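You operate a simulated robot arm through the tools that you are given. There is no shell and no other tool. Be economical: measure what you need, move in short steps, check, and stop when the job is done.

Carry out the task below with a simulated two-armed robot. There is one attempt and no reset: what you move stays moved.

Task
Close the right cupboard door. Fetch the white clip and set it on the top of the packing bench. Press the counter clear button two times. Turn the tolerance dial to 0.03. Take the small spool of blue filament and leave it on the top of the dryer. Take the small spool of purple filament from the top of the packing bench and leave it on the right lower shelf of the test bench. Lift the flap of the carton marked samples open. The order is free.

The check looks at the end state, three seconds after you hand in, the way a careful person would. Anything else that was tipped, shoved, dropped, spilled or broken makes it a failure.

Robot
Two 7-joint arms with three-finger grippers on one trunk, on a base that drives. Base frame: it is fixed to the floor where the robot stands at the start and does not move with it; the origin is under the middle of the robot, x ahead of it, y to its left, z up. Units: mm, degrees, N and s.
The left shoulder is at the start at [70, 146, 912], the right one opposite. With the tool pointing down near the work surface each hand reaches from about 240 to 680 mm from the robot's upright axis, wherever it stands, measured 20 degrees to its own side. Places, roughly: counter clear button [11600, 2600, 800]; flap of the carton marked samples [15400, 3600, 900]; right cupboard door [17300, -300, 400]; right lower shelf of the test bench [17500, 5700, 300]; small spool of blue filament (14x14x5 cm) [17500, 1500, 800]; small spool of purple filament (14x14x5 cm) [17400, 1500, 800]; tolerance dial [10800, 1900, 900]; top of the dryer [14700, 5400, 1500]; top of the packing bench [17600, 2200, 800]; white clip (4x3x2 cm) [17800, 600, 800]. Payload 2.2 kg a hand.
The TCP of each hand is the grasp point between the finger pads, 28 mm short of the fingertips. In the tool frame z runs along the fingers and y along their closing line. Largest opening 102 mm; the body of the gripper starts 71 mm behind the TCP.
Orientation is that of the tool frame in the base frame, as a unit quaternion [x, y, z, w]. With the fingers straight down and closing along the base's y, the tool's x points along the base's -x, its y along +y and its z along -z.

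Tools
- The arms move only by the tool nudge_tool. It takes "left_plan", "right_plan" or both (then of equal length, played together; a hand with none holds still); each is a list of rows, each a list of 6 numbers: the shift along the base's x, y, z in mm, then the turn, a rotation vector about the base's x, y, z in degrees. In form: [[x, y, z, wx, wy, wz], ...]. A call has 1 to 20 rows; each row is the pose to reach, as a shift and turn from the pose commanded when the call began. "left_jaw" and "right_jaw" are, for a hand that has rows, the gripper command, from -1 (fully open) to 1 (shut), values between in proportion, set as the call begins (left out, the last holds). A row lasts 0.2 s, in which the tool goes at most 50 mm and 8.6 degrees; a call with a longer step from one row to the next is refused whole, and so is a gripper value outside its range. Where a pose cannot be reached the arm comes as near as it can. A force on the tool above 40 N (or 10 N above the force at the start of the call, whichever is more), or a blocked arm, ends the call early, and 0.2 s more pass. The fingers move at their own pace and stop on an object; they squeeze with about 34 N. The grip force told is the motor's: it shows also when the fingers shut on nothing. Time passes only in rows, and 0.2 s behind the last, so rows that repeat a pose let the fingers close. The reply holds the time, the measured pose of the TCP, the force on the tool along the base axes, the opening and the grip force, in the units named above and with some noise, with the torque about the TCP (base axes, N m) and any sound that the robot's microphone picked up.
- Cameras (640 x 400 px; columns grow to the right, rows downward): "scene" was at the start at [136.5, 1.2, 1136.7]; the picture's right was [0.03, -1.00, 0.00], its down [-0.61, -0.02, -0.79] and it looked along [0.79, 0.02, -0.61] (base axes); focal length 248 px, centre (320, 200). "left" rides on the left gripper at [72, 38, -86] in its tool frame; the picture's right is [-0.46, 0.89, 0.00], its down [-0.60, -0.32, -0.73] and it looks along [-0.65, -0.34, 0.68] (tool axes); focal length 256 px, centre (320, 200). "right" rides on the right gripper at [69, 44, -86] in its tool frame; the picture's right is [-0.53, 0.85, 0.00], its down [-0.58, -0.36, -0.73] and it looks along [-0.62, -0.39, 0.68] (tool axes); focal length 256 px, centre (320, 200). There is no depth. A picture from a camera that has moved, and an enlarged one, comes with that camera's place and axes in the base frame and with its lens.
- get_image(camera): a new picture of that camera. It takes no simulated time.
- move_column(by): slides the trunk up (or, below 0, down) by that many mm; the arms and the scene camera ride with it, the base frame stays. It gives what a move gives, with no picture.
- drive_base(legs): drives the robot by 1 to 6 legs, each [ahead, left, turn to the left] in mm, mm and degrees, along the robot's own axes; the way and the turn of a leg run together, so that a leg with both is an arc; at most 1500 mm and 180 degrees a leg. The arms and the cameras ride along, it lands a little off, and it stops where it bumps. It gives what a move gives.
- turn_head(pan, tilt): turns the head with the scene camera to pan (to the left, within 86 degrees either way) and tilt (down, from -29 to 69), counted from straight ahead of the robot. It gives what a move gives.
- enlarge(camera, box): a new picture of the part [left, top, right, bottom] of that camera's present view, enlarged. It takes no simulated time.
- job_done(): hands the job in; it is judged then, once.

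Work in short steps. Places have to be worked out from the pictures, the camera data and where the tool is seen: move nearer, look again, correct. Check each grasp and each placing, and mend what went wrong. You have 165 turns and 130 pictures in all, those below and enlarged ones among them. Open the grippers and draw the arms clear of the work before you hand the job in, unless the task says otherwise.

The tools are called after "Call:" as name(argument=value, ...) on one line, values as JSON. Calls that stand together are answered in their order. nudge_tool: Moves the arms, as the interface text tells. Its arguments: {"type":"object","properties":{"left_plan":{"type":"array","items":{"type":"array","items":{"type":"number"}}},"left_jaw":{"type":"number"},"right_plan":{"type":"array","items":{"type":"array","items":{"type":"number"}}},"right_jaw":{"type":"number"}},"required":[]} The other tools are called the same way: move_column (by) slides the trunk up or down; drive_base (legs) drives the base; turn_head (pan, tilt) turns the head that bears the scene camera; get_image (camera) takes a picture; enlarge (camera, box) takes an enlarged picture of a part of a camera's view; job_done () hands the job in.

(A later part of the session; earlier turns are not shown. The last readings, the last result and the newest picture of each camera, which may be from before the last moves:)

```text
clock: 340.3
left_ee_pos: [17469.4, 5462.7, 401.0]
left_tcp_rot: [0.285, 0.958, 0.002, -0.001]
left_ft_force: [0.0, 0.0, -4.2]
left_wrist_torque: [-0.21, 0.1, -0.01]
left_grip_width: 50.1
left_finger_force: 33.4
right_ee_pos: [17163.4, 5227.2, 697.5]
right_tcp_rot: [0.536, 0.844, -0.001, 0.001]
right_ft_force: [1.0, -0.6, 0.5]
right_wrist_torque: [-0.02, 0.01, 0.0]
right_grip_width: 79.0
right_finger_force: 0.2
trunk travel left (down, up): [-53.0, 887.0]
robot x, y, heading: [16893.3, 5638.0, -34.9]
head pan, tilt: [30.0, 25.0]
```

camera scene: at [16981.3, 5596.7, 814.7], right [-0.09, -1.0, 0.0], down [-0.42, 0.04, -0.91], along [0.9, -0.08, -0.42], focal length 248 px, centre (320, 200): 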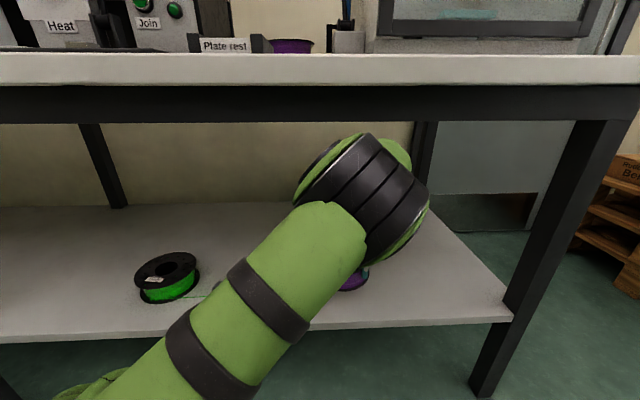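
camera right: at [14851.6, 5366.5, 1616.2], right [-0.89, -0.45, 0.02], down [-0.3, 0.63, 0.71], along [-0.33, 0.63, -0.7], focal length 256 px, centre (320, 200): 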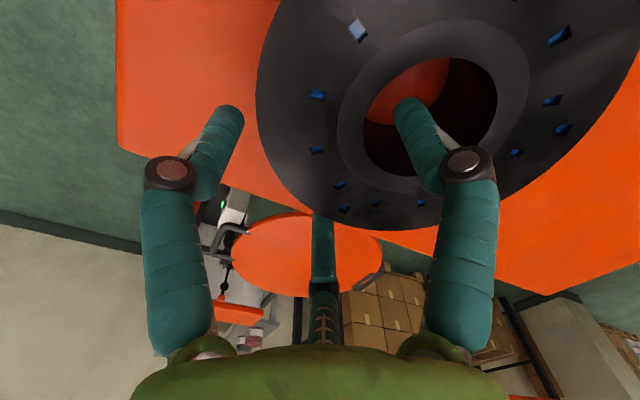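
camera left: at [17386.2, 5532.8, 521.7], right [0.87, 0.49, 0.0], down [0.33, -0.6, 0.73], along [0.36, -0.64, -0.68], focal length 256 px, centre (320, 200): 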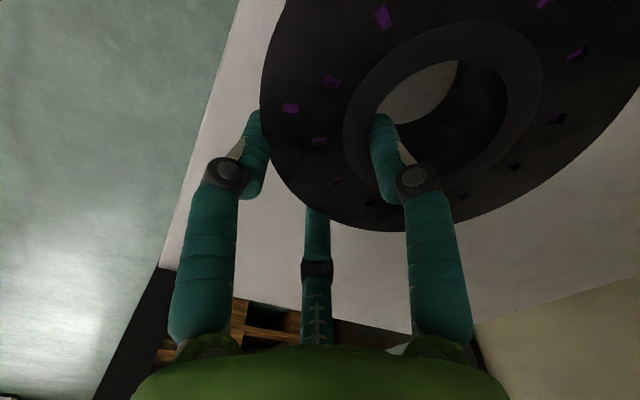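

Call:
move_column(by=-6)

Call:
move_column(by=-6)

Call:
move_column(by=-5)

Call:
get_image(camera="left")

```text
clock: 340.9
left_ee_pos: [17467.9, 5463.5, 393.8]
left_tcp_rot: [0.285, 0.959, 0.002, 0.0]
left_ft_force: [0.1, 0.1, -3.6]
left_wrist_torque: [-0.18, 0.08, -0.01]
left_grip_width: 49.8
left_finger_force: 34.2
right_ee_pos: [17162.8, 5226.1, 692.6]
right_tcp_rot: [0.537, 0.844, -0.002, 0.001]
right_ft_force: [-0.7, 0.8, 0.3]
right_wrist_torque: [0.0, -0.01, 0.0]
right_grip_width: 78.8
right_finger_force: 0.0
trunk travel left (down, up): [-47.0, 893.0]
robot x, y, heading: [16888.5, 5633.8, -35.0]
head pan, tilt: [30.0, 25.0]
```

```text
clock: 341.4
left_ee_pos: [17468.5, 5462.2, 389.7]
left_tcp_rot: [0.285, 0.958, 0.001, 0.002]
left_ft_force: [-0.1, 0.8, 1.6]
left_wrist_torque: [0.07, -0.4, 0.06]
left_grip_width: 50.3
left_finger_force: 33.5
right_ee_pos: [17162.5, 5227.2, 685.8]
right_tcp_rot: [0.536, 0.844, 0.0, 0.002]
right_ft_force: [-0.6, 0.8, 0.4]
right_wrist_torque: [-0.04, -0.01, -0.01]
right_grip_width: 79.0
right_finger_force: 0.0
trunk travel left (down, up): [-41.0, 899.0]
robot x, y, heading: [16890.4, 5633.2, -35.1]
head pan, tilt: [30.0, 25.0]
```

```text
clock: 342.0
left_ee_pos: [17469.6, 5461.6, 389.7]
left_tcp_rot: [0.284, 0.959, 0.001, 0.005]
left_ft_force: [-0.4, -1.1, 28.6]
left_wrist_torque: [0.47, 0.52, 0.21]
left_grip_width: 50.4
left_finger_force: 33.8
right_ee_pos: [17161.8, 5227.2, 681.6]
right_tcp_rot: [0.537, 0.844, -0.001, 0.004]
right_ft_force: [-0.8, -0.2, 0.3]
right_wrist_torque: [0.0, -0.01, -0.04]
right_grip_width: 79.2
right_finger_force: 0.1
trunk travel left (down, up): [-36.0, 904.0]
robot x, y, heading: [16892.5, 5637.6, -35.1]
head pan, tilt: [30.0, 25.0]
```

```text
36 pictures are left
camera left: at [17428.4, 5534.0, 476.0], right [0.87, 0.49, 0.01], down [0.33, -0.6, 0.73], along [0.36, -0.64, -0.68], focal length 256 px, centre (320, 200)
```

left: 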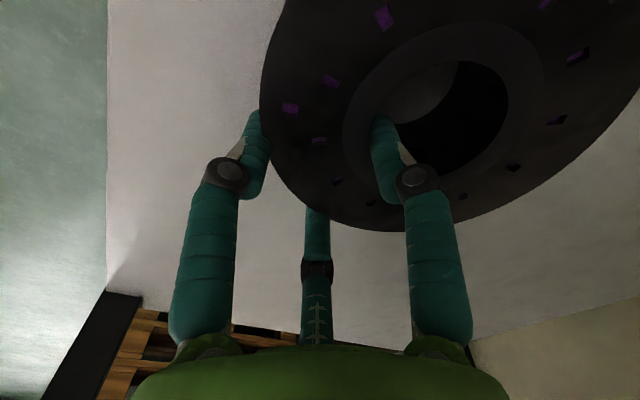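

The spool rests on the shelf (28 N). I ease up 5 mm, open, and check.

Call:
move_column(by=5)

Call:
nudge_tool(left_plan=[[0, 0, 0, 0, 0, 0], [0, 0, 0, 0, 0, 0], [0, 0, 0, 0, 0, 0]], left_jaw=-0.55)

Call:
get_image(camera="left")

```text
clock: 342.5
left_ee_pos: [17467.4, 5462.3, 388.6]
left_tcp_rot: [0.285, 0.959, 0.001, 0.001]
left_ft_force: [4.6, 0.3, 9.9]
left_wrist_torque: [-0.33, -0.97, 0.1]
left_grip_width: 50.0
left_finger_force: 34.3
right_ee_pos: [17162.2, 5226.6, 686.6]
right_tcp_rot: [0.536, 0.844, -0.001, 0.003]
right_ft_force: [-0.2, 0.5, -0.6]
right_wrist_torque: [-0.01, 0.0, -0.02]
right_grip_width: 79.0
right_finger_force: 0.0
trunk travel left (down, up): [-41.0, 899.0]
robot x, y, heading: [16888.1, 5636.9, -35.3]
head pan, tilt: [30.0, 25.0]
```

```text
clock: 343.3
left_ee_pos: [17468.1, 5463.8, 387.3]
left_tcp_rot: [0.284, 0.959, 0.002, 0.0]
left_ft_force: [1.0, 0.8, -0.6]
left_wrist_torque: [0.04, -0.02, 0.01]
left_grip_width: 79.2
left_finger_force: 0.0
right_ee_pos: [17162.8, 5227.3, 684.7]
right_tcp_rot: [0.537, 0.844, -0.001, 0.001]
right_ft_force: [-1.0, 0.1, -0.3]
right_wrist_torque: [-0.01, 0.01, 0.01]
right_grip_width: 79.1
right_finger_force: 0.2
trunk travel left (down, up): [-41.0, 899.0]
robot x, y, heading: [16891.4, 5637.5, -35.2]
head pan, tilt: [30.0, 25.0]
```

```text
35 pictures are left
camera left: at [17429.0, 5533.8, 475.4], right [0.87, 0.49, 0.0], down [0.33, -0.6, 0.73], along [0.36, -0.63, -0.69], focal length 256 px, centre (320, 200)
```

left: 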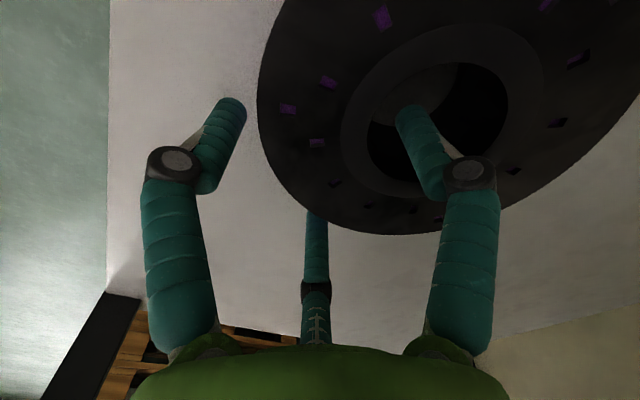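

Released. I raise the trunk 72 mm (still under the apron) and drive straight back out.

Call:
move_column(by=72)

Call:
get_image(camera="left")

```text
clock: 344.4
left_ee_pos: [17468.3, 5461.7, 461.4]
left_tcp_rot: [0.285, 0.959, 0.002, 0.0]
left_ft_force: [-0.3, -0.3, -0.5]
left_wrist_torque: [0.0, 0.01, -0.02]
left_grip_width: 79.2
left_finger_force: 0.1
right_ee_pos: [17164.3, 5227.0, 757.3]
right_tcp_rot: [0.536, 0.844, -0.001, 0.001]
right_ft_force: [-0.6, 0.7, 0.6]
right_wrist_torque: [-0.04, -0.03, -0.03]
right_grip_width: 79.1
right_finger_force: 0.1
trunk travel left (down, up): [-113.0, 827.0]
robot x, y, heading: [16889.0, 5636.8, -35.2]
head pan, tilt: [30.0, 25.0]
```

```text
34 pictures are left
camera left: at [17429.0, 5533.5, 547.9], right [0.87, 0.49, 0.0], down [0.33, -0.6, 0.73], along [0.36, -0.64, -0.68], focal length 256 px, centre (320, 200)
```

left: 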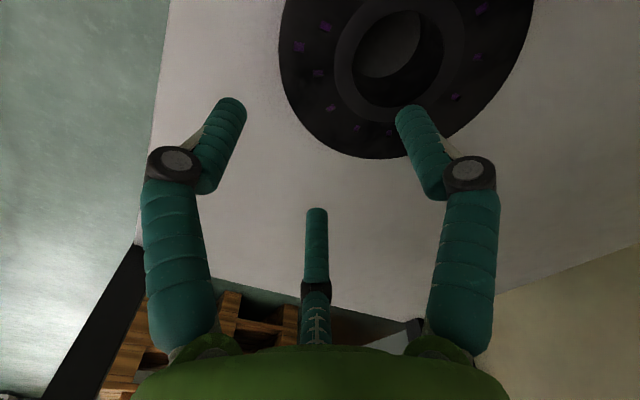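

The spool lies flat on the shelf. I back out, then turn and drive toward the carton near (15450,3450).

Call:
drive_base(legs=[[-491, -344, 0], [0, 0, -145], [0, 1400, 0], [100, 640, 0]])

Call:
move_column(by=400)

Call:
move_column(by=270)

Call:
turn_head(pan=0, tilt=30)

Call:
get_image(camera="scene")

```text
clock: 363.6
left_ee_pos: [15566.2, 3417.7, 462.9]
left_tcp_rot: [1.0, 0.005, 0.0, 0.002]
left_ft_force: [-1.0, 0.1, -0.1]
left_wrist_torque: [-0.01, 0.03, 0.0]
left_grip_width: 79.0
left_finger_force: 0.0
right_ee_pos: [15690.7, 3782.4, 758.4]
right_tcp_rot: [0.963, -0.27, -0.002, -0.001]
right_ft_force: [-0.4, -0.4, 1.1]
right_wrist_torque: [0.01, 0.01, 0.01]
right_grip_width: 79.0
right_finger_force: 0.0
trunk travel left (down, up): [-113.0, 827.0]
robot x, y, heading: [16146.9, 3595.8, 178.5]
head pan, tilt: [30.0, 25.0]
```

```text
clock: 365.3
left_ee_pos: [15608.3, 3420.0, 523.0]
left_tcp_rot: [0.994, 0.009, 0.105, -0.002]
left_ft_force: [0.3, -0.3, -1.2]
left_wrist_torque: [-0.01, -0.04, -0.03]
left_grip_width: 78.8
left_finger_force: 0.2
right_ee_pos: [15690.6, 3781.6, 912.1]
right_tcp_rot: [0.963, -0.269, 0.0, -0.001]
right_ft_force: [-1.0, 0.9, 0.0]
right_wrist_torque: [-0.02, -0.13, 0.03]
right_grip_width: 79.0
right_finger_force: 0.1
trunk travel left (down, up): [-266.0, 674.0]
robot x, y, heading: [16145.6, 3595.9, 178.7]
head pan, tilt: [30.0, 25.0]
stopped: the arm was blocked; the commanded pose is now the measured one
```

```text
clock: 366.6
left_ee_pos: [15658.0, 3421.2, 539.5]
left_tcp_rot: [0.98, 0.01, 0.198, -0.003]
left_ft_force: [0.4, -0.5, -0.1]
left_wrist_torque: [-0.02, -0.01, 0.01]
left_grip_width: 79.1
left_finger_force: 0.0
right_ee_pos: [15693.4, 3781.0, 1009.7]
right_tcp_rot: [0.963, -0.27, -0.003, 0.0]
right_ft_force: [0.3, 0.6, -0.1]
right_wrist_torque: [0.01, 0.03, -0.01]
right_grip_width: 79.4
right_finger_force: 0.0
trunk travel left (down, up): [-362.0, 578.0]
robot x, y, heading: [16148.7, 3591.0, 178.6]
head pan, tilt: [30.0, 25.0]
stopped: the arm was blocked; the commanded pose is now the measured one
```

```text
clock: 367.5
left_ee_pos: [15657.3, 3421.6, 539.1]
left_tcp_rot: [0.981, 0.008, 0.195, -0.003]
left_ft_force: [-0.4, -0.1, 0.5]
left_wrist_torque: [-0.04, -0.01, -0.02]
left_grip_width: 78.9
left_finger_force: 0.0
right_ee_pos: [15693.7, 3781.0, 1007.0]
right_tcp_rot: [0.963, -0.268, -0.003, -0.001]
right_ft_force: [-0.3, 0.2, -0.7]
right_wrist_torque: [0.0, 0.01, 0.02]
right_grip_width: 79.1
right_finger_force: 0.0
trunk travel left (down, up): [-362.0, 578.0]
robot x, y, heading: [16146.7, 3593.0, 178.4]
head pan, tilt: [0.0, 30.0]
```

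```text
33 pictures are left
camera scene: at [16006.9, 3593.7, 1060.5], right [0.02, 1.0, 0.0], down [0.5, -0.01, -0.87], along [-0.87, 0.02, -0.5], focal length 248 px, centre (320, 200)
```

scene: 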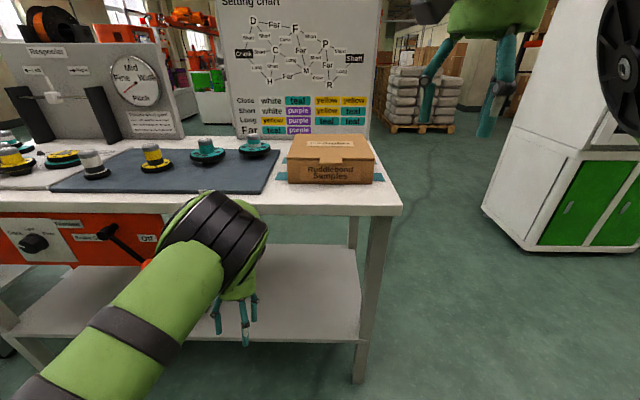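

The left wrist came up under the table's edge and was blocked. I lower the trunk 30 mm to free it and drive back.

Call:
move_column(by=-30)

Call:
drive_base(legs=[[-330, 0, 0]])

Call:
get_image(camera="scene")

```text
clock: 368.2
left_ee_pos: [15654.4, 3420.9, 509.4]
left_tcp_rot: [0.981, 0.008, 0.194, -0.002]
left_ft_force: [0.6, 0.1, -0.3]
left_wrist_torque: [0.0, -0.05, 0.01]
left_grip_width: 79.0
left_finger_force: 0.1
right_ee_pos: [15694.3, 3781.4, 977.9]
right_tcp_rot: [0.963, -0.269, -0.002, 0.0]
right_ft_force: [0.2, -0.1, 0.9]
right_wrist_torque: [-0.02, -0.03, 0.02]
right_grip_width: 78.9
right_finger_force: 0.0
trunk travel left (down, up): [-332.0, 608.0]
robot x, y, heading: [16147.5, 3591.5, 178.7]
head pan, tilt: [0.0, 30.0]
```

```text
clock: 370.4
left_ee_pos: [15980.1, 3415.1, 509.1]
left_tcp_rot: [0.981, 0.008, 0.195, -0.002]
left_ft_force: [0.6, -0.2, 0.1]
left_wrist_torque: [0.02, 0.05, -0.02]
left_grip_width: 79.1
left_finger_force: 0.0
right_ee_pos: [16018.7, 3774.3, 977.9]
right_tcp_rot: [0.963, -0.271, -0.002, 0.001]
right_ft_force: [0.0, 1.2, 0.1]
right_wrist_torque: [-0.01, 0.01, -0.01]
right_grip_width: 79.1
right_finger_force: 0.0
trunk travel left (down, up): [-332.0, 608.0]
robot x, y, heading: [16471.6, 3586.8, 178.7]
head pan, tilt: [0.0, 30.0]
```

```text
32 pictures are left
camera scene: at [16330.9, 3586.5, 1030.4], right [0.03, 1.0, 0.0], down [0.5, -0.01, -0.87], along [-0.87, 0.02, -0.5], focal length 248 px, centre (320, 200)
```

scene: 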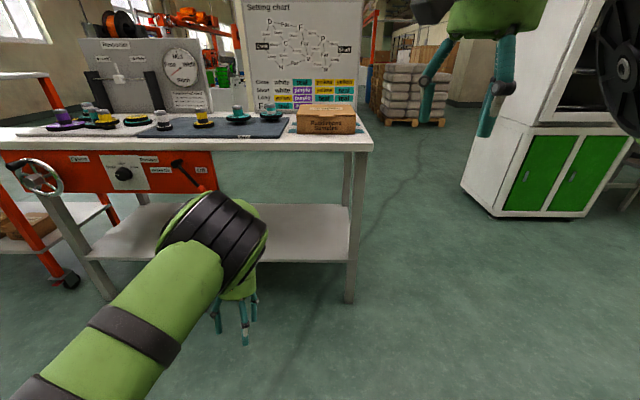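

The bench is undisturbed. I raise the trunk and take a close look at the carton.

Call:
move_column(by=400)

Call:
enlarge(camera="scene", box=[256, 160, 416, 260])

```text
clock: 374.2
left_ee_pos: [15980.3, 3414.5, 909.5]
left_tcp_rot: [0.981, 0.008, 0.196, -0.003]
left_ft_force: [-0.3, 0.1, -0.1]
left_wrist_torque: [0.02, 0.01, -0.04]
left_grip_width: 79.0
left_finger_force: 0.0
right_ee_pos: [16017.9, 3775.9, 1377.7]
right_tcp_rot: [0.963, -0.27, -0.002, 0.0]
right_ft_force: [-0.5, 0.2, 0.6]
right_wrist_torque: [0.01, 0.03, -0.02]
right_grip_width: 79.2
right_finger_force: 0.1
trunk travel left (down, up): [-732.0, 208.0]
robot x, y, heading: [16467.4, 3577.4, 178.2]
head pan, tilt: [0.0, 30.0]
```

```text
4.00 times, centred on (336, 210) of scene
camera zoom: at [16330.5, 3586.6, 1430.3], right [0.03, 1.0, 0.0], down [0.5, -0.01, -0.87], along [-0.87, 0.02, -0.5], focal length 991 px, centre (256, 160)
```

zoom: 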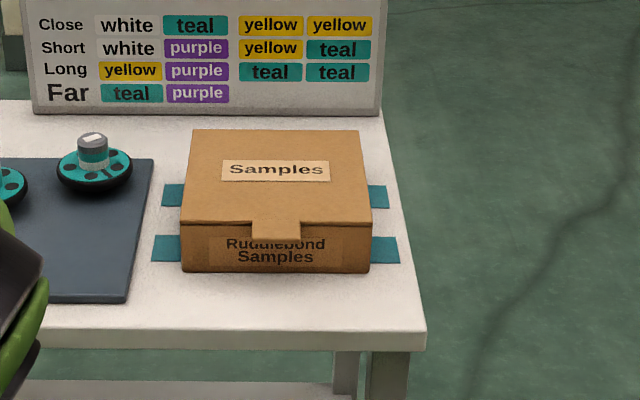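

The lid hinges at the back (x≈15224); its front edge with a hanging tab is at x≈15434, z≈838, y≈3628, tab bottom z≈813. I'll use the closed left hand pointing forward to hook up under the tab; first I tilt it forward here, away from the table.

Call:
nudge_tool(left_plan=[[-8, 0, 0, 0, 8, 0], [-16, 0, 0, 0, 16, 0], [-24, 0, 0, 0, 24, 0], [-32, 0, 0, 0, 32, 0], [-40, 0, 0, 0, 40, 0], [-50, 0, 0, 0, 48, 0], [-60, 0, 0, 0, 56, 0], [-70, 0, 0, 0, 64, 0], [-80, 0, 0, 0, 72, 0], [-90, 0, 0, 0, 80, 0], [-100, 0, 0, 0, 88, 0], [-110, 0, 0, 0, 96, 0], [-110, 0, 0, 0, 96, 0]], left_jaw=1)

```text
clock: 377.0
left_ee_pos: [15840.9, 3347.2, 887.6]
left_tcp_rot: [0.8, 0.002, -0.599, -0.009]
left_ft_force: [0.4, 0.7, 0.5]
left_wrist_torque: [-0.02, -0.02, -0.02]
left_grip_width: 1.9
left_finger_force: 31.2
left hand out of reach, approached as far as the arm can: row 1, 2, 3, 4, 5, 6, 7, 8, 9, 10, 11, 12, 13
right_ee_pos: [16018.6, 3775.0, 1378.7]
right_tcp_rot: [0.963, -0.271, -0.001, -0.001]
right_ft_force: [-0.5, 0.7, 0.2]
right_wrist_torque: [0.01, 0.01, 0.01]
right_grip_width: 79.1
right_finger_force: 0.0
trunk travel left (down, up): [-732.0, 208.0]
robot x, y, heading: [16472.5, 3584.3, 178.6]
head pan, tilt: [0.0, 30.0]
```

The tool points forward, 16° below horizontal, but then its camera would hang at table level. I ease the tilt back to ~50° and line up: shift the base toward the carton.

Call:
nudge_tool(left_plan=[[0, 0, 0, 0, -8, 0], [0, 0, 0, 0, -16, 0], [0, 0, 0, 0, -24, 0], [0, 0, 0, 0, -24, 0]])

Call:
drive_base(legs=[[0, -285, 1.4], [290, 0, 0]])

Call:
get_image(camera="left")

Call:
get_image(camera="scene")

```text
clock: 378.0
left_ee_pos: [15840.5, 3348.1, 886.3]
left_tcp_rot: [0.908, 0.004, -0.418, -0.007]
left_ft_force: [0.2, -0.3, 0.4]
left_wrist_torque: [0.0, 0.02, 0.02]
left_grip_width: 2.4
left_finger_force: 31.4
left hand out of reach, approached as far as the arm can: row 1, 2
right_ee_pos: [16017.1, 3774.4, 1377.8]
right_tcp_rot: [0.963, -0.27, -0.002, 0.0]
right_ft_force: [0.7, -0.1, -0.2]
right_wrist_torque: [-0.03, 0.03, 0.02]
right_grip_width: 79.2
right_finger_force: 0.0
trunk travel left (down, up): [-732.0, 208.0]
robot x, y, heading: [16470.1, 3584.8, 178.5]
head pan, tilt: [0.0, 30.0]
```

```text
clock: 381.6
left_ee_pos: [15565.4, 3622.1, 887.4]
left_tcp_rot: [0.908, 0.014, -0.419, -0.003]
left_ft_force: [-0.3, 0.2, 1.0]
left_wrist_torque: [0.02, 0.01, -0.02]
left_grip_width: 2.1
left_finger_force: 31.1
right_ee_pos: [15733.9, 4052.4, 1378.5]
right_tcp_rot: [0.965, -0.262, -0.002, 0.0]
right_ft_force: [0.3, 1.2, 0.1]
right_wrist_torque: [0.0, 0.06, -0.02]
right_grip_width: 79.3
right_finger_force: 0.1
trunk travel left (down, up): [-732.0, 208.0]
robot x, y, heading: [16188.2, 3872.4, 179.8]
head pan, tilt: [0.0, 30.0]
```

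```text
30 pictures are left
camera left: at [15678.9, 3587.2, 888.8], right [-0.28, -0.9, 0.34], down [0.16, 0.31, 0.94], along [-0.95, 0.32, 0.06], focal length 256 px, centre (320, 200)
```

left: 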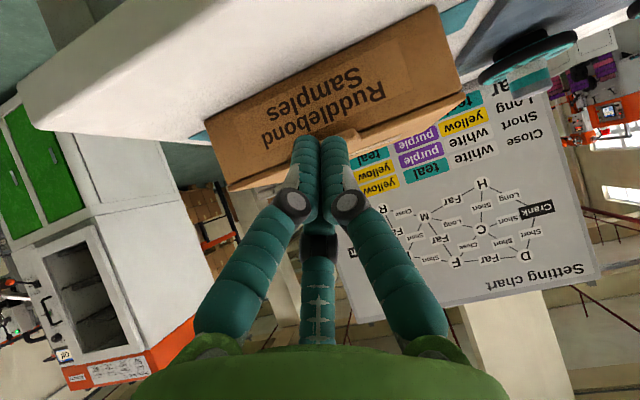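

```text
29 pictures are left
camera scene: at [16051.0, 3870.7, 1430.6], right [0.01, 1.0, 0.0], down [0.5, 0.0, -0.87], along [-0.87, 0.01, -0.5], focal length 248 px, centre (320, 200)
```

scene: 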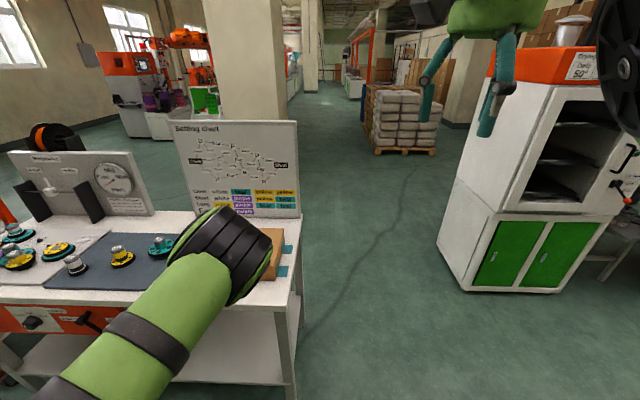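

With the hand camera I refine: lid edge ≈(15471, z 862), tab bottom z≈838, table z≈798. I lower the tip to z≈820 and advance to just before the front face below the tab.

Call:
nudge_tool(left_plan=[[0, 1, -25, 0, 0, 0], [0, 2, -50, 0, 0, 0], [-25, 3, -50, 0, 0, 0], [-50, 4, -50, 0, 0, 0], [-58, 4, -50, 0, 0, 0], [-58, 4, -50, 0, 0, 0]])

Call:
get_image(camera="left")

```text
clock: 383.0
left_ee_pos: [15509.7, 3627.1, 837.9]
left_tcp_rot: [0.908, 0.014, -0.418, -0.002]
left_ft_force: [6.0, 0.5, 0.5]
left_wrist_torque: [-0.01, 0.0, -0.01]
left_grip_width: 2.0
left_finger_force: 31.5
right_ee_pos: [15735.0, 4052.9, 1377.0]
right_tcp_rot: [0.965, -0.261, -0.002, -0.001]
right_ft_force: [-0.7, 0.7, 0.1]
right_wrist_torque: [0.0, 0.02, -0.01]
right_grip_width: 78.9
right_finger_force: 0.0
trunk travel left (down, up): [-732.0, 208.0]
robot x, y, heading: [16191.3, 3869.8, 179.5]
head pan, tilt: [0.0, 30.0]
```

```text
28 pictures are left
camera left: at [15622.2, 3591.4, 838.4], right [-0.28, -0.9, 0.34], down [0.16, 0.31, 0.94], along [-0.95, 0.32, 0.05], focal length 256 px, centre (320, 200)
```

left: 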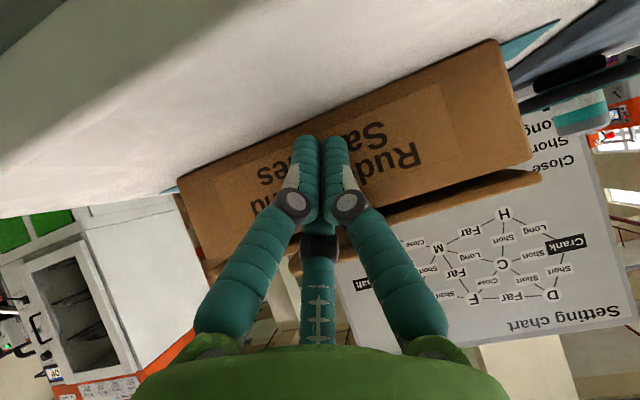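

The tip touches the carton's front face (6 N) below the tab. I move up to catch the tab and raise the lid a little, then check.

Call:
nudge_tool(left_plan=[[0, 0, 8, 0, 0, 0], [0, 0, 16, 0, 0, 0], [-1, 0, 24, 0, 0, 0], [-1, 0, 32, 0, 0, 0], [-2, 0, 42, 0, 0, 0], [-2, 0, 52, 0, 0, 0], [-2, 0, 52, 0, 0, 0]])

Call:
get_image(camera="left")

```text
clock: 384.6
left_ee_pos: [15504.3, 3627.7, 889.1]
left_tcp_rot: [0.908, 0.014, -0.419, -0.003]
left_ft_force: [0.3, 0.1, -0.7]
left_wrist_torque: [0.02, -0.01, -0.01]
left_grip_width: 2.3
left_finger_force: 31.7
right_ee_pos: [15734.1, 4052.4, 1377.8]
right_tcp_rot: [0.965, -0.262, -0.003, 0.001]
right_ft_force: [0.3, 0.3, -1.3]
right_wrist_torque: [0.01, 0.01, -0.05]
right_grip_width: 79.2
right_finger_force: 0.2
trunk travel left (down, up): [-732.0, 208.0]
robot x, y, heading: [16192.1, 3874.6, 179.6]
head pan, tilt: [0.0, 30.0]
```

```text
27 pictures are left
camera left: at [15617.6, 3592.2, 890.8], right [-0.28, -0.9, 0.34], down [0.16, 0.31, 0.94], along [-0.95, 0.32, 0.06], focal length 256 px, centre (320, 200)
```

left: 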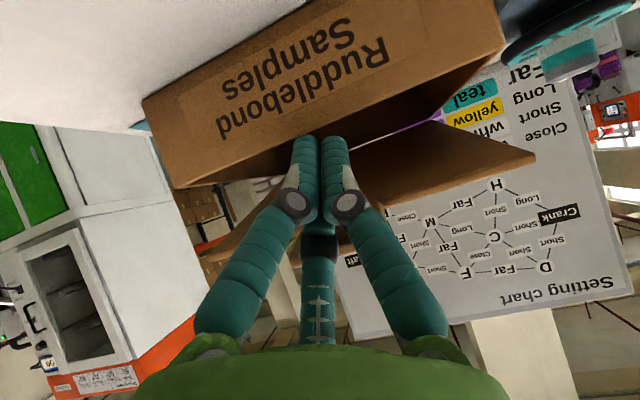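

The lid is lifted ~15° on the finger. I follow the arc, moving forward and up under it.

Call:
nudge_tool(left_plan=[[-10, 0, 16, 0, 0, 0], [-22, 0, 34, 0, 0, 0], [-32, 0, 52, 0, 0, 0], [-43, 0, 69, 0, 0, 0], [-55, 0, 85, 0, 0, 0], [-68, 0, 99, 0, 0, 0], [-82, 0, 113, 0, 0, 0], [-95, 0, 125, 0, 0, 0], [-95, 0, 125, 0, 0, 0]])

Call:
get_image(camera="left")

Call:
get_image(camera="scene")

```text
clock: 386.6
left_ee_pos: [15408.6, 3626.4, 1012.4]
left_tcp_rot: [0.908, 0.014, -0.418, -0.003]
left_ft_force: [-0.1, -0.2, -0.1]
left_wrist_torque: [0.03, -0.01, -0.01]
left_grip_width: 2.3
left_finger_force: 31.3
right_ee_pos: [15732.1, 4054.2, 1376.7]
right_tcp_rot: [0.965, -0.262, -0.001, 0.0]
right_ft_force: [-0.1, 0.9, -0.3]
right_wrist_torque: [-0.04, -0.05, -0.04]
right_grip_width: 79.1
right_finger_force: 0.0
trunk travel left (down, up): [-732.0, 208.0]
robot x, y, heading: [16188.3, 3873.8, 179.7]
head pan, tilt: [0.0, 30.0]
```

```text
26 pictures are left
camera left: at [15522.3, 3591.7, 1013.4], right [-0.28, -0.9, 0.34], down [0.16, 0.31, 0.94], along [-0.95, 0.32, 0.05], focal length 256 px, centre (320, 200)
```

left: 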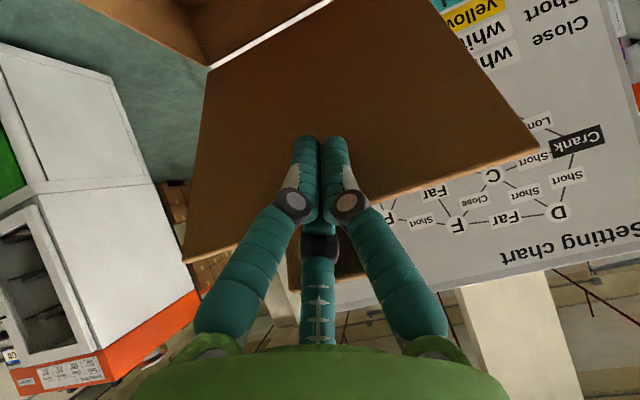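

```text
25 pictures are left
camera scene: at [16048.0, 3870.7, 1430.2], right [0.01, 1.0, 0.0], down [0.5, 0.0, -0.87], along [-0.87, 0.01, -0.5], focal length 248 px, centre (320, 200)
```

scene: 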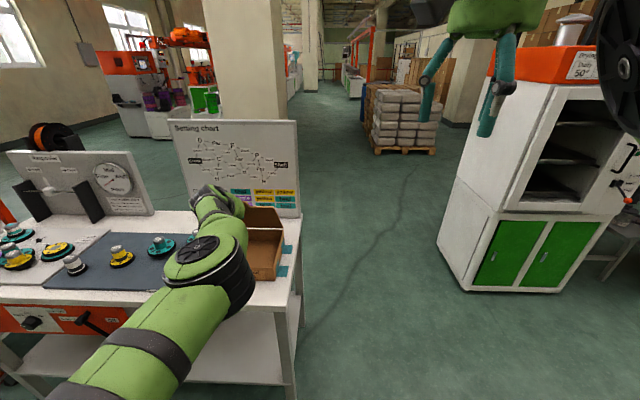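

The lid stands at about 60°. I drive the base 110 mm ahead so that the hand pushes it past vertical.

Call:
drive_base(legs=[[60, 0, 0], [60, 0, 0]])

Call:
get_image(camera="scene")

Call:
get_image(camera="left")

```text
clock: 388.1
left_ee_pos: [15297.1, 3625.9, 1019.4]
left_tcp_rot: [0.907, 0.014, -0.421, -0.002]
left_ft_force: [1.0, -0.7, -0.4]
left_wrist_torque: [-0.01, 0.03, 0.04]
left_grip_width: 2.3
left_finger_force: 31.9
right_ee_pos: [15624.5, 4053.7, 1382.2]
right_tcp_rot: [0.965, -0.261, -0.006, 0.001]
right_ft_force: [1.4, 0.7, 0.7]
right_wrist_torque: [-0.03, 0.11, 0.01]
right_grip_width: 78.8
right_finger_force: 0.0
trunk travel left (down, up): [-732.0, 208.0]
robot x, y, heading: [16072.3, 3871.1, 179.7]
head pan, tilt: [0.0, 30.0]
```

```text
24 pictures are left
camera scene: at [15940.3, 3871.6, 1431.6], right [0.01, 1.0, 0.0], down [0.49, 0.0, -0.87], along [-0.87, 0.01, -0.49], focal length 248 px, centre (320, 200)
```

scene: 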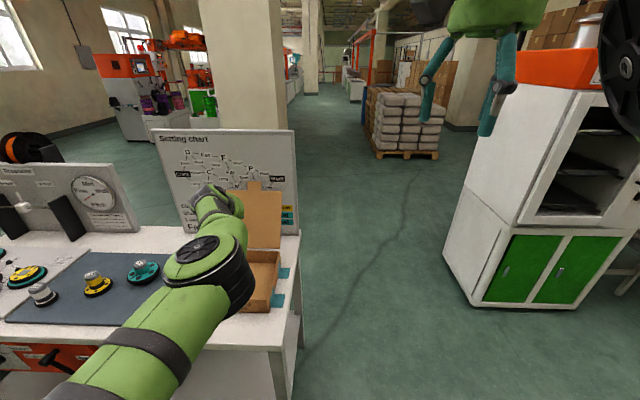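

```text
23 pictures are left
camera left: at [15411.4, 3591.5, 1020.0], right [-0.28, -0.9, 0.34], down [0.16, 0.31, 0.94], along [-0.95, 0.32, 0.06], focal length 256 px, centre (320, 200)
```

left: 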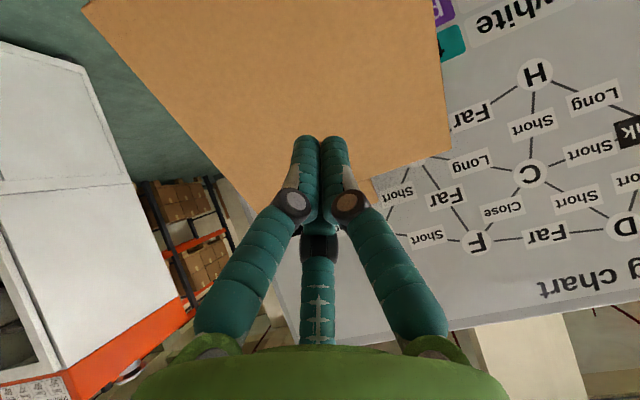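

The lid is about vertical. I push 55 mm more so that it leans back past vertical.

Call:
drive_base(legs=[[55, 0, 0]])

Call:
get_image(camera="scene")

```text
clock: 389.1
left_ee_pos: [15241.7, 3626.6, 1019.3]
left_tcp_rot: [0.907, 0.014, -0.421, -0.002]
left_ft_force: [0.4, -0.4, 0.6]
left_wrist_torque: [0.01, 0.0, 0.03]
left_grip_width: 2.1
left_finger_force: 31.3
right_ee_pos: [15567.5, 4052.5, 1381.7]
right_tcp_rot: [0.966, -0.26, -0.006, 0.001]
right_ft_force: [-0.6, 0.2, 0.6]
right_wrist_torque: [0.01, 0.1, 0.0]
right_grip_width: 78.8
right_finger_force: 0.0
trunk travel left (down, up): [-732.0, 208.0]
robot x, y, heading: [16017.7, 3874.3, 179.6]
head pan, tilt: [0.0, 30.0]
```

```text
22 pictures are left
camera scene: at [15883.0, 3871.5, 1431.2], right [0.0, 1.0, 0.0], down [0.5, 0.0, -0.87], along [-0.87, 0.0, -0.5], focal length 248 px, centre (320, 200)
```

scene: 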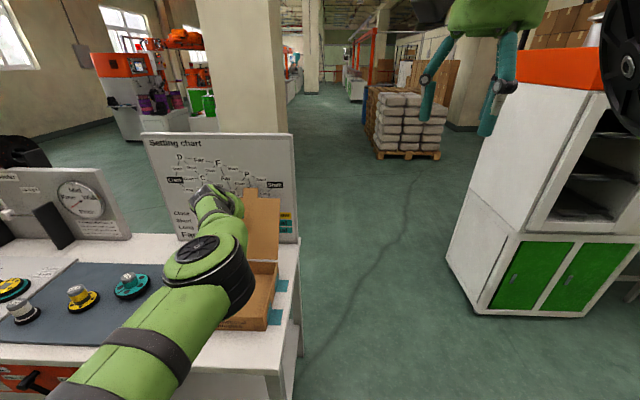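

The lid leans back now. I back the base straight out and check whether it stays.

Call:
drive_base(legs=[[-450, 0, 0]])

Call:
enlarge(camera="scene", box=[160, 130, 400, 280])

```text
clock: 391.8
left_ee_pos: [15683.9, 3629.8, 1013.4]
left_tcp_rot: [0.908, 0.011, -0.419, -0.004]
left_ft_force: [-0.8, -0.1, 0.4]
left_wrist_torque: [0.01, -0.02, 0.0]
left_grip_width: 2.0
left_finger_force: 31.2
right_ee_pos: [16011.7, 4053.9, 1378.3]
right_tcp_rot: [0.964, -0.265, -0.002, 0.0]
right_ft_force: [-0.1, -0.9, -0.1]
right_wrist_torque: [0.01, -0.01, 0.02]
right_grip_width: 78.9
right_finger_force: 0.0
trunk travel left (down, up): [-732.0, 208.0]
robot x, y, heading: [16468.6, 3865.7, 179.2]
head pan, tilt: [0.0, 30.0]
```

```text
2.67 times, centred on (280, 205) of scene
camera zoom: at [16325.3, 3868.5, 1430.2], right [0.02, 1.0, 0.0], down [0.5, -0.01, -0.87], along [-0.87, 0.01, -0.5], focal length 660 px, centre (427, 187)
```

zoom: 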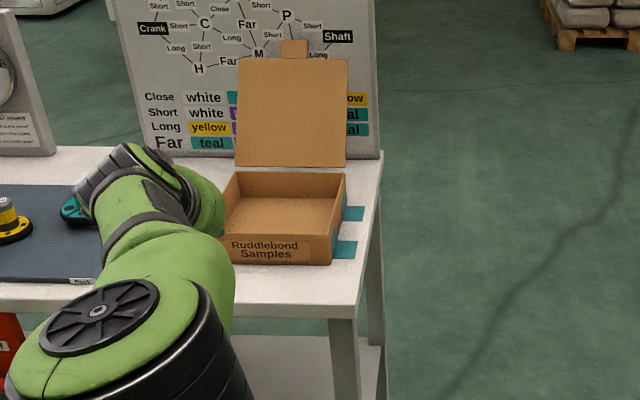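

The flap stands open and stays. Now the dial: I'll reach it from the west via the corridor and the central aisle. First leg: out of this area, turn to face +x in open space so I can reverse along the known corridor.

Call:
drive_base(legs=[[-150, 0, 1], [0, 1500, 0], [0, 1500, 0], [900, 0, 0], [0, 0, -179]])

Call:
turn_head(pan=-86, tilt=15)

Call:
get_image(camera="scene")

```text
clock: 418.9
left_ee_pos: [16511.5, 1131.0, 1013.7]
left_tcp_rot: [-0.025, 0.908, 0.003, 0.418]
left_ft_force: [-0.2, 0.5, -0.1]
left_wrist_torque: [0.01, 0.02, 0.03]
left_grip_width: 2.5
left_finger_force: 31.1
right_ee_pos: [16197.0, 697.2, 1379.5]
right_tcp_rot: [0.249, 0.968, 0.0, 0.003]
right_ft_force: [0.5, 0.3, -0.2]
right_wrist_torque: [0.0, -0.01, 0.0]
right_grip_width: 78.9
right_finger_force: 0.1
trunk travel left (down, up): [-732.0, 208.0]
robot x, y, heading: [15736.0, 871.9, 0.9]
head pan, tilt: [0.0, 30.0]
```

```text
clock: 420.4
left_ee_pos: [16512.0, 1133.1, 1015.0]
left_tcp_rot: [-0.025, 0.908, 0.003, 0.419]
left_ft_force: [0.4, -0.2, 0.7]
left_wrist_torque: [0.01, -0.02, 0.0]
left_grip_width: 1.9
left_finger_force: 31.4
right_ee_pos: [16197.2, 696.8, 1378.8]
right_tcp_rot: [0.249, 0.968, 0.001, 0.003]
right_ft_force: [-0.1, 0.5, -0.1]
right_wrist_torque: [-0.03, 0.01, -0.02]
right_grip_width: 79.2
right_finger_force: 0.0
trunk travel left (down, up): [-732.0, 208.0]
robot x, y, heading: [15737.3, 868.4, 0.8]
head pan, tilt: [-85.9, 15.0]
```

```text
20 pictures are left
camera scene: at [15796.2, 773.8, 1454.6], right [-1.0, -0.09, 0.0], down [-0.02, 0.26, -0.97], along [0.09, -0.96, -0.26], focal length 248 px, centre (320, 200)
```

scene: 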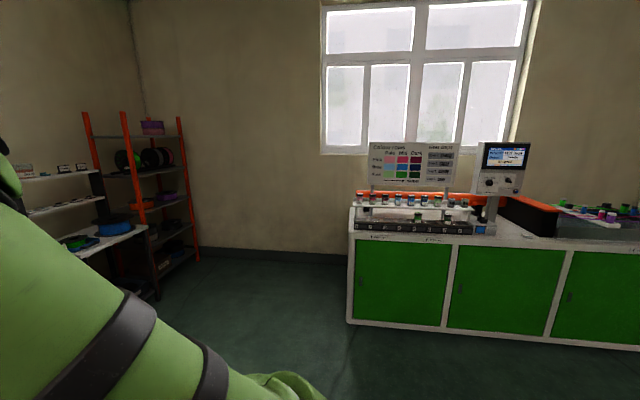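

Open space here. I un-tilt and pull in the left hand (for a smaller footprint), and start reversing west along y≈870.

Call:
nudge_tool(left_plan=[[-20, -5, 0, 0, 8, 0], [-45, -10, 0, 0, 16, 0], [-70, -15, 0, 0, 24, 0], [-95, -20, 0, 0, 32, 0], [-120, -25, 0, 0, 40, 0], [-145, -30, 0, 0, 46, -1.5], [-170, -35, 0, 0, 49.5, -2.5], [-170, -35, 0, 0, 49.5, -2.5]])

Call:
drive_base(legs=[[-1500, 0, -0.8], [-1500, 0, 0], [-300, 0, 0], [0, -1320, 0]])

```text
clock: 422.2
left_ee_pos: [16344.6, 1097.6, 1015.1]
left_tcp_rot: [-0.002, 1.0, 0.003, -0.001]
left_ft_force: [0.1, -0.6, 0.7]
left_wrist_torque: [-0.03, 0.0, 0.02]
left_grip_width: 1.9
left_finger_force: 31.5
right_ee_pos: [16198.8, 697.8, 1379.4]
right_tcp_rot: [0.248, 0.969, 0.0, 0.004]
right_ft_force: [-0.3, -1.2, -0.3]
right_wrist_torque: [-0.02, 0.02, 0.02]
right_grip_width: 79.2
right_finger_force: 0.1
trunk travel left (down, up): [-732.0, 208.0]
robot x, y, heading: [15735.6, 868.2, 1.1]
head pan, tilt: [-85.9, 15.0]
```

```text
clock: 444.6
left_ee_pos: [12957.0, -195.1, 1014.8]
left_tcp_rot: [0.052, 0.999, 0.003, 0.001]
left_ft_force: [0.2, 0.1, 0.3]
left_wrist_torque: [0.01, 0.01, 0.02]
left_grip_width: 2.2
left_finger_force: 31.2
right_ee_pos: [12770.1, -576.1, 1378.6]
right_tcp_rot: [0.3, 0.954, 0.0, 0.004]
right_ft_force: [0.3, -0.5, 0.0]
right_wrist_torque: [0.02, 0.01, 0.06]
right_grip_width: 79.3
right_finger_force: 0.1
trunk travel left (down, up): [-732.0, 208.0]
robot x, y, heading: [12328.2, -360.6, -5.3]
head pan, tilt: [-85.9, 15.0]
```

I straighten the heading and reverse west along y≈-430.

Call:
drive_base(legs=[[0, -80, 5.3], [-1500, 0, 0], [-1500, 0, 0], [-1200, 0, 0]])

```text
clock: 465.5
left_ee_pos: [8694.0, -311.7, 1011.8]
left_tcp_rot: [-0.015, 1.0, 0.003, -0.001]
left_ft_force: [0.6, 0.5, -0.4]
left_wrist_torque: [-0.06, 0.01, -0.05]
left_grip_width: 2.3
left_finger_force: 31.6
right_ee_pos: [8558.8, -714.5, 1379.1]
right_tcp_rot: [0.236, 0.972, 0.0, 0.004]
right_ft_force: [-0.4, 0.2, 0.8]
right_wrist_torque: [-0.02, 0.02, 0.02]
right_grip_width: 79.0
right_finger_force: 0.1
trunk travel left (down, up): [-732.0, 208.0]
robot x, y, heading: [8096.8, -553.8, 2.3]
head pan, tilt: [-85.9, 15.0]
```

Good. I correct to y≈-350 and reverse on.

Call:
drive_base(legs=[[0, 220, -2.3], [-1500, 0, 0], [-1500, 0, 0], [-1500, 0, 0]])

```text
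clock: 488.4
left_ee_pos: [4170.0, -206.1, 1012.9]
left_tcp_rot: [-0.006, 1.0, 0.005, 0.0]
left_ft_force: [-0.1, -0.6, 0.5]
left_wrist_torque: [0.06, -0.02, -0.01]
left_grip_width: 2.1
left_finger_force: 30.9
right_ee_pos: [4026.9, -606.9, 1377.9]
right_tcp_rot: [0.245, 0.969, 0.0, 0.004]
right_ft_force: [0.3, -0.9, 0.0]
right_wrist_torque: [0.03, 0.0, 0.02]
right_grip_width: 79.2
right_finger_force: 0.0
trunk travel left (down, up): [-732.0, 208.0]
robot x, y, heading: [3566.3, -441.3, 1.3]
head pan, tilt: [-85.9, 15.0]
```

I go on to x≈600, y≈-150, then look left around the west end.

Call:
drive_base(legs=[[0, 250, -1], [-1450, 40, 0], [-1450, 0, 0]])

Call:
turn_head(pan=80, tilt=25)

Call:
get_image(camera="scene")

```text
clock: 503.7
left_ee_pos: [1303.3, 54.8, 1014.4]
left_tcp_rot: [0.014, 1.0, 0.004, -0.001]
left_ft_force: [0.0, 0.4, -0.1]
left_wrist_torque: [-0.02, -0.03, 0.03]
left_grip_width: 2.2
left_finger_force: 31.0
right_ee_pos: [1144.4, -340.5, 1379.4]
right_tcp_rot: [0.265, 0.964, 0.0, 0.003]
right_ft_force: [-0.4, 0.0, 0.4]
right_wrist_torque: [-0.03, 0.03, 0.02]
right_grip_width: 78.6
right_finger_force: 0.1
trunk travel left (down, up): [-732.0, 208.0]
robot x, y, heading: [688.0, -153.5, -0.7]
head pan, tilt: [-85.9, 15.0]
```

```text
clock: 506.3
left_ee_pos: [1301.9, 55.3, 1013.9]
left_tcp_rot: [0.014, 1.0, 0.004, 0.001]
left_ft_force: [0.4, 0.4, 0.5]
left_wrist_torque: [0.01, -0.01, -0.04]
left_grip_width: 2.2
left_finger_force: 31.3
right_ee_pos: [1143.9, -340.0, 1380.7]
right_tcp_rot: [0.264, 0.964, 0.0, 0.004]
right_ft_force: [-0.7, -0.2, -0.4]
right_wrist_torque: [0.02, -0.02, -0.02]
right_grip_width: 79.0
right_finger_force: 0.1
trunk travel left (down, up): [-732.0, 208.0]
robot x, y, heading: [689.0, -152.0, -0.9]
head pan, tilt: [80.0, 25.0]
```

```text
19 pictures are left
camera scene: at [756.7, -66.6, 1438.3], right [0.98, -0.19, 0.0], down [-0.08, -0.41, -0.91], along [0.17, 0.89, -0.42], focal length 248 px, centre (320, 200)
```

scene: 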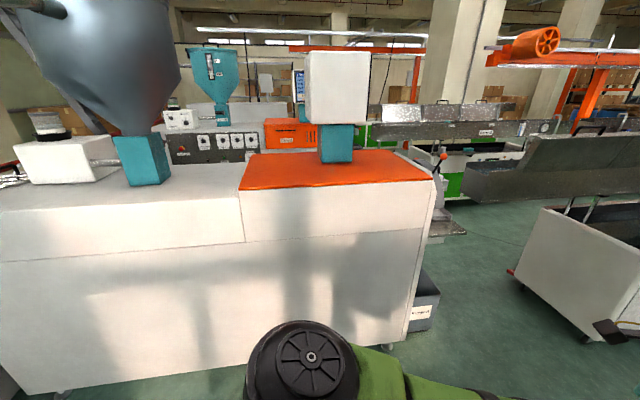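

The extruder spans about x -600…1500 with its face at y≥840. I turn the robot left to look at the west end.

Call:
drive_base(legs=[[0, 0, 95]])

Call:
turn_head(pan=50, tilt=18)

Call:
get_image(camera="scene")

```text
clock: 510.7
left_ee_pos: [425.8, 437.5, 1014.3]
left_tcp_rot: [0.729, -0.685, -0.004, 0.003]
left_ft_force: [1.3, 0.4, 1.3]
left_wrist_torque: [0.02, 0.02, 0.01]
left_grip_width: 1.8
left_finger_force: 31.8
right_ee_pos: [834.2, 314.0, 1379.3]
right_tcp_rot: [-0.534, 0.846, 0.002, 0.003]
right_ft_force: [-0.2, 0.3, -0.1]
right_wrist_torque: [-0.02, -0.01, -0.01]
right_grip_width: 79.3
right_finger_force: 0.0
trunk travel left (down, up): [-732.0, 208.0]
robot x, y, heading: [690.4, -151.7, 94.3]
head pan, tilt: [80.0, 25.0]
```

```text
clock: 511.6
left_ee_pos: [426.1, 437.5, 1013.0]
left_tcp_rot: [0.728, -0.685, -0.003, 0.002]
left_ft_force: [-0.8, -0.3, -0.4]
left_wrist_torque: [-0.02, 0.0, 0.01]
left_grip_width: 2.0
left_finger_force: 31.4
right_ee_pos: [832.7, 315.1, 1379.4]
right_tcp_rot: [-0.533, 0.846, 0.002, 0.003]
right_ft_force: [0.0, -0.2, 0.5]
right_wrist_torque: [0.01, -0.03, -0.03]
right_grip_width: 78.8
right_finger_force: 0.1
trunk travel left (down, up): [-732.0, 208.0]
robot x, y, heading: [688.9, -155.2, 94.2]
head pan, tilt: [50.0, 18.0]
```

```text
18 pictures are left
camera scene: at [609.8, -52.2, 1449.7], right [0.58, 0.81, 0.0], down [0.25, -0.18, -0.95], along [-0.77, 0.55, -0.31], focal length 248 px, centre (320, 200)
```

scene: 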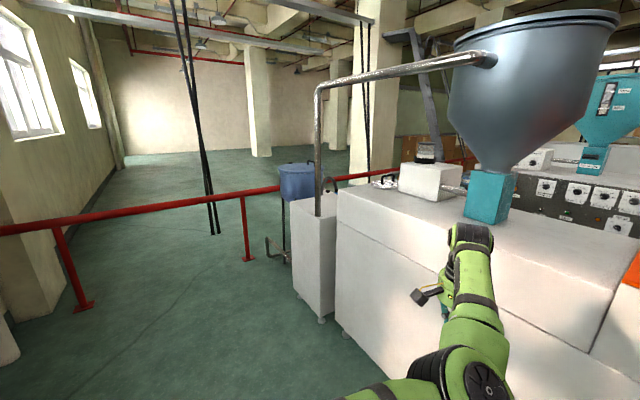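

A red rail runs at x≈-1750, and a feed bin with a blue pot stands at the extruder's west end. I enlarge the gap between them.

Call:
enlarge(camera="scene", box=[220, 150, 412, 270])

```text
3.33 times, centred on (316, 210) of scene
camera zoom: at [609.8, -52.2, 1449.7], right [0.58, 0.81, 0.0], down [0.25, -0.18, -0.95], along [-0.77, 0.55, -0.31], focal length 826 px, centre (333, 167)
```

zoom: 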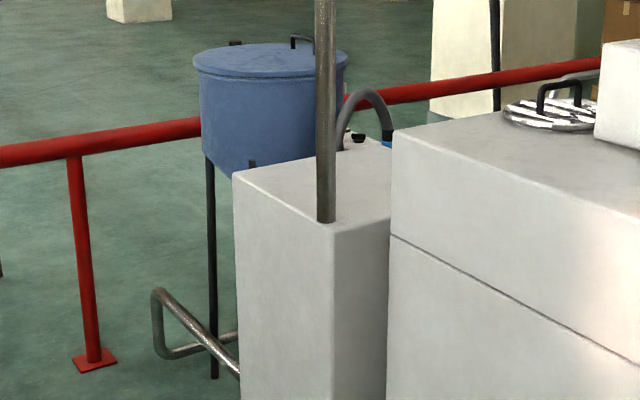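

The blue drum and rail block the west end, so that way is closed. Instead I'll reach the dial from the bench's east end with the right shoulder turned toward it (≈820 mm with a 25–30° tool tilt). I drive back east.

Call:
drive_base(legs=[[0, 0, -94.2], [1450, -60, 0], [1450, -60, 0], [1450, -60, 0]])

```text
clock: 536.5
left_ee_pos: [5643.6, -14.5, 1013.9]
left_tcp_rot: [-0.019, 1.0, 0.005, 0.001]
left_ft_force: [0.4, -0.2, 0.0]
left_wrist_torque: [0.01, -0.03, 0.0]
left_grip_width: 2.1
left_finger_force: 31.0
right_ee_pos: [5510.7, -419.4, 1378.8]
right_tcp_rot: [0.232, 0.973, 0.001, 0.003]
right_ft_force: [-0.2, -0.9, 0.4]
right_wrist_torque: [0.02, -0.01, 0.03]
right_grip_width: 78.9
right_finger_force: 0.1
trunk travel left (down, up): [-732.0, 208.0]
robot x, y, heading: [5044.0, -264.7, 3.1]
head pan, tilt: [50.0, 18.0]
```

I correct heading and side offset and continue.

Call:
drive_base(legs=[[0, -170, -3.5], [1500, 0, 0], [1500, 0, 0], [1500, 0, 0]])

```text
clock: 559.1
left_ee_pos: [10172.5, -250.6, 1014.4]
left_tcp_rot: [0.013, 1.0, 0.004, 0.001]
left_ft_force: [0.3, -0.1, 0.0]
left_wrist_torque: [0.03, 0.02, -0.01]
left_grip_width: 2.1
left_finger_force: 31.2
right_ee_pos: [10013.7, -645.3, 1379.5]
right_tcp_rot: [0.264, 0.965, 0.0, 0.003]
right_ft_force: [-0.3, 0.2, 0.7]
right_wrist_torque: [0.02, -0.02, -0.01]
right_grip_width: 78.9
right_finger_force: 0.1
trunk travel left (down, up): [-732.0, 208.0]
robot x, y, heading: [9558.8, -461.8, -1.1]
head pan, tilt: [50.0, 18.0]
```

I go on to x≈12250, strafe north to y≈1880 and turn to heading -135°.

Call:
drive_base(legs=[[1400, 0, 1.1], [1330, 0, 0], [0, 1450, 0], [0, 880, 0], [0, 0, -135]])

Call:
turn_head(pan=-45, tilt=22)

Call:
get_image(camera="scene")

```text
clock: 589.0
left_ee_pos: [12022.1, 1260.1, 1014.1]
left_tcp_rot: [0.929, 0.369, 0.0, 0.003]
left_ft_force: [0.0, 0.3, -0.2]
left_wrist_torque: [0.02, 0.01, -0.01]
left_grip_width: 2.3
left_finger_force: 31.6
right_ee_pos: [11855.7, 1651.2, 1378.2]
right_tcp_rot: [0.992, 0.124, -0.003, 0.002]
right_ft_force: [-0.1, 0.3, -0.6]
right_wrist_torque: [0.01, 0.0, -0.03]
right_grip_width: 79.0
right_finger_force: 0.1
trunk travel left (down, up): [-732.0, 208.0]
robot x, y, heading: [12310.9, 1840.7, -135.6]
head pan, tilt: [50.0, 18.0]
```

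```text
clock: 590.7
left_ee_pos: [12022.0, 1259.6, 1013.0]
left_tcp_rot: [0.929, 0.37, 0.0, 0.004]
left_ft_force: [-0.4, -0.5, -0.1]
left_wrist_torque: [-0.01, 0.04, 0.01]
left_grip_width: 2.1
left_finger_force: 31.4
right_ee_pos: [11855.9, 1651.9, 1379.5]
right_tcp_rot: [0.992, 0.125, -0.004, 0.001]
right_ft_force: [0.7, 0.5, 0.2]
right_wrist_torque: [-0.04, 0.0, -0.01]
right_grip_width: 79.1
right_finger_force: 0.0
trunk travel left (down, up): [-732.0, 208.0]
robot x, y, heading: [12310.4, 1837.2, -135.9]
head pan, tilt: [-45.0, 22.0]
```

```text
16 pictures are left
camera scene: at [12179.9, 1805.7, 1443.2], right [0.02, 1.0, 0.0], down [0.37, -0.01, -0.93], along [-0.93, 0.01, -0.37], focal length 248 px, centre (320, 200)
```

scene: 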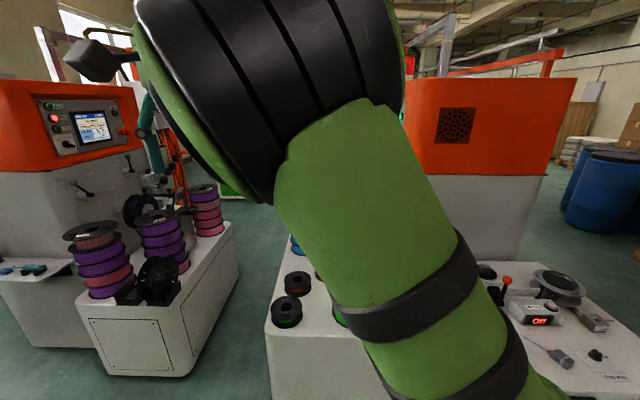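

The bench's east end is at x≈11345 (low, z≈530). I drive sideways-ahead to stand at ≈(11665,1855), hands high, and view the gauge.

Call:
drive_base(legs=[[440, -450, 0]])

Call:
get_image(camera="right")

```text
clock: 593.8
left_ee_pos: [11463.9, 1267.1, 1013.1]
left_tcp_rot: [0.929, 0.37, 0.002, 0.005]
left_ft_force: [-0.6, 0.5, 0.0]
left_wrist_torque: [0.01, -0.04, 0.0]
left_grip_width: 2.3
left_finger_force: 31.6
right_ee_pos: [11294.3, 1659.2, 1377.5]
right_tcp_rot: [0.992, 0.125, -0.001, 0.002]
right_ft_force: [-1.1, 0.6, -1.1]
right_wrist_torque: [0.02, -0.08, -0.02]
right_grip_width: 79.1
right_finger_force: 0.1
trunk travel left (down, up): [-732.0, 208.0]
robot x, y, heading: [11754.4, 1846.6, -135.8]
head pan, tilt: [-45.0, 22.0]
stopped in leg 1: the robot was blocked; the commanded pose is now the measured one
```

```text
15 pictures are left
camera right: at [11371.8, 1636.1, 1463.8], right [-0.31, -0.95, 0.0], down [-0.65, 0.21, 0.73], along [-0.7, 0.22, -0.68], focal length 256 px, centre (320, 200)
```

right: 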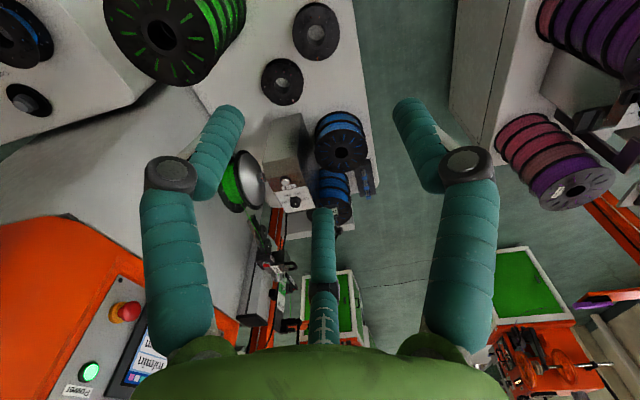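

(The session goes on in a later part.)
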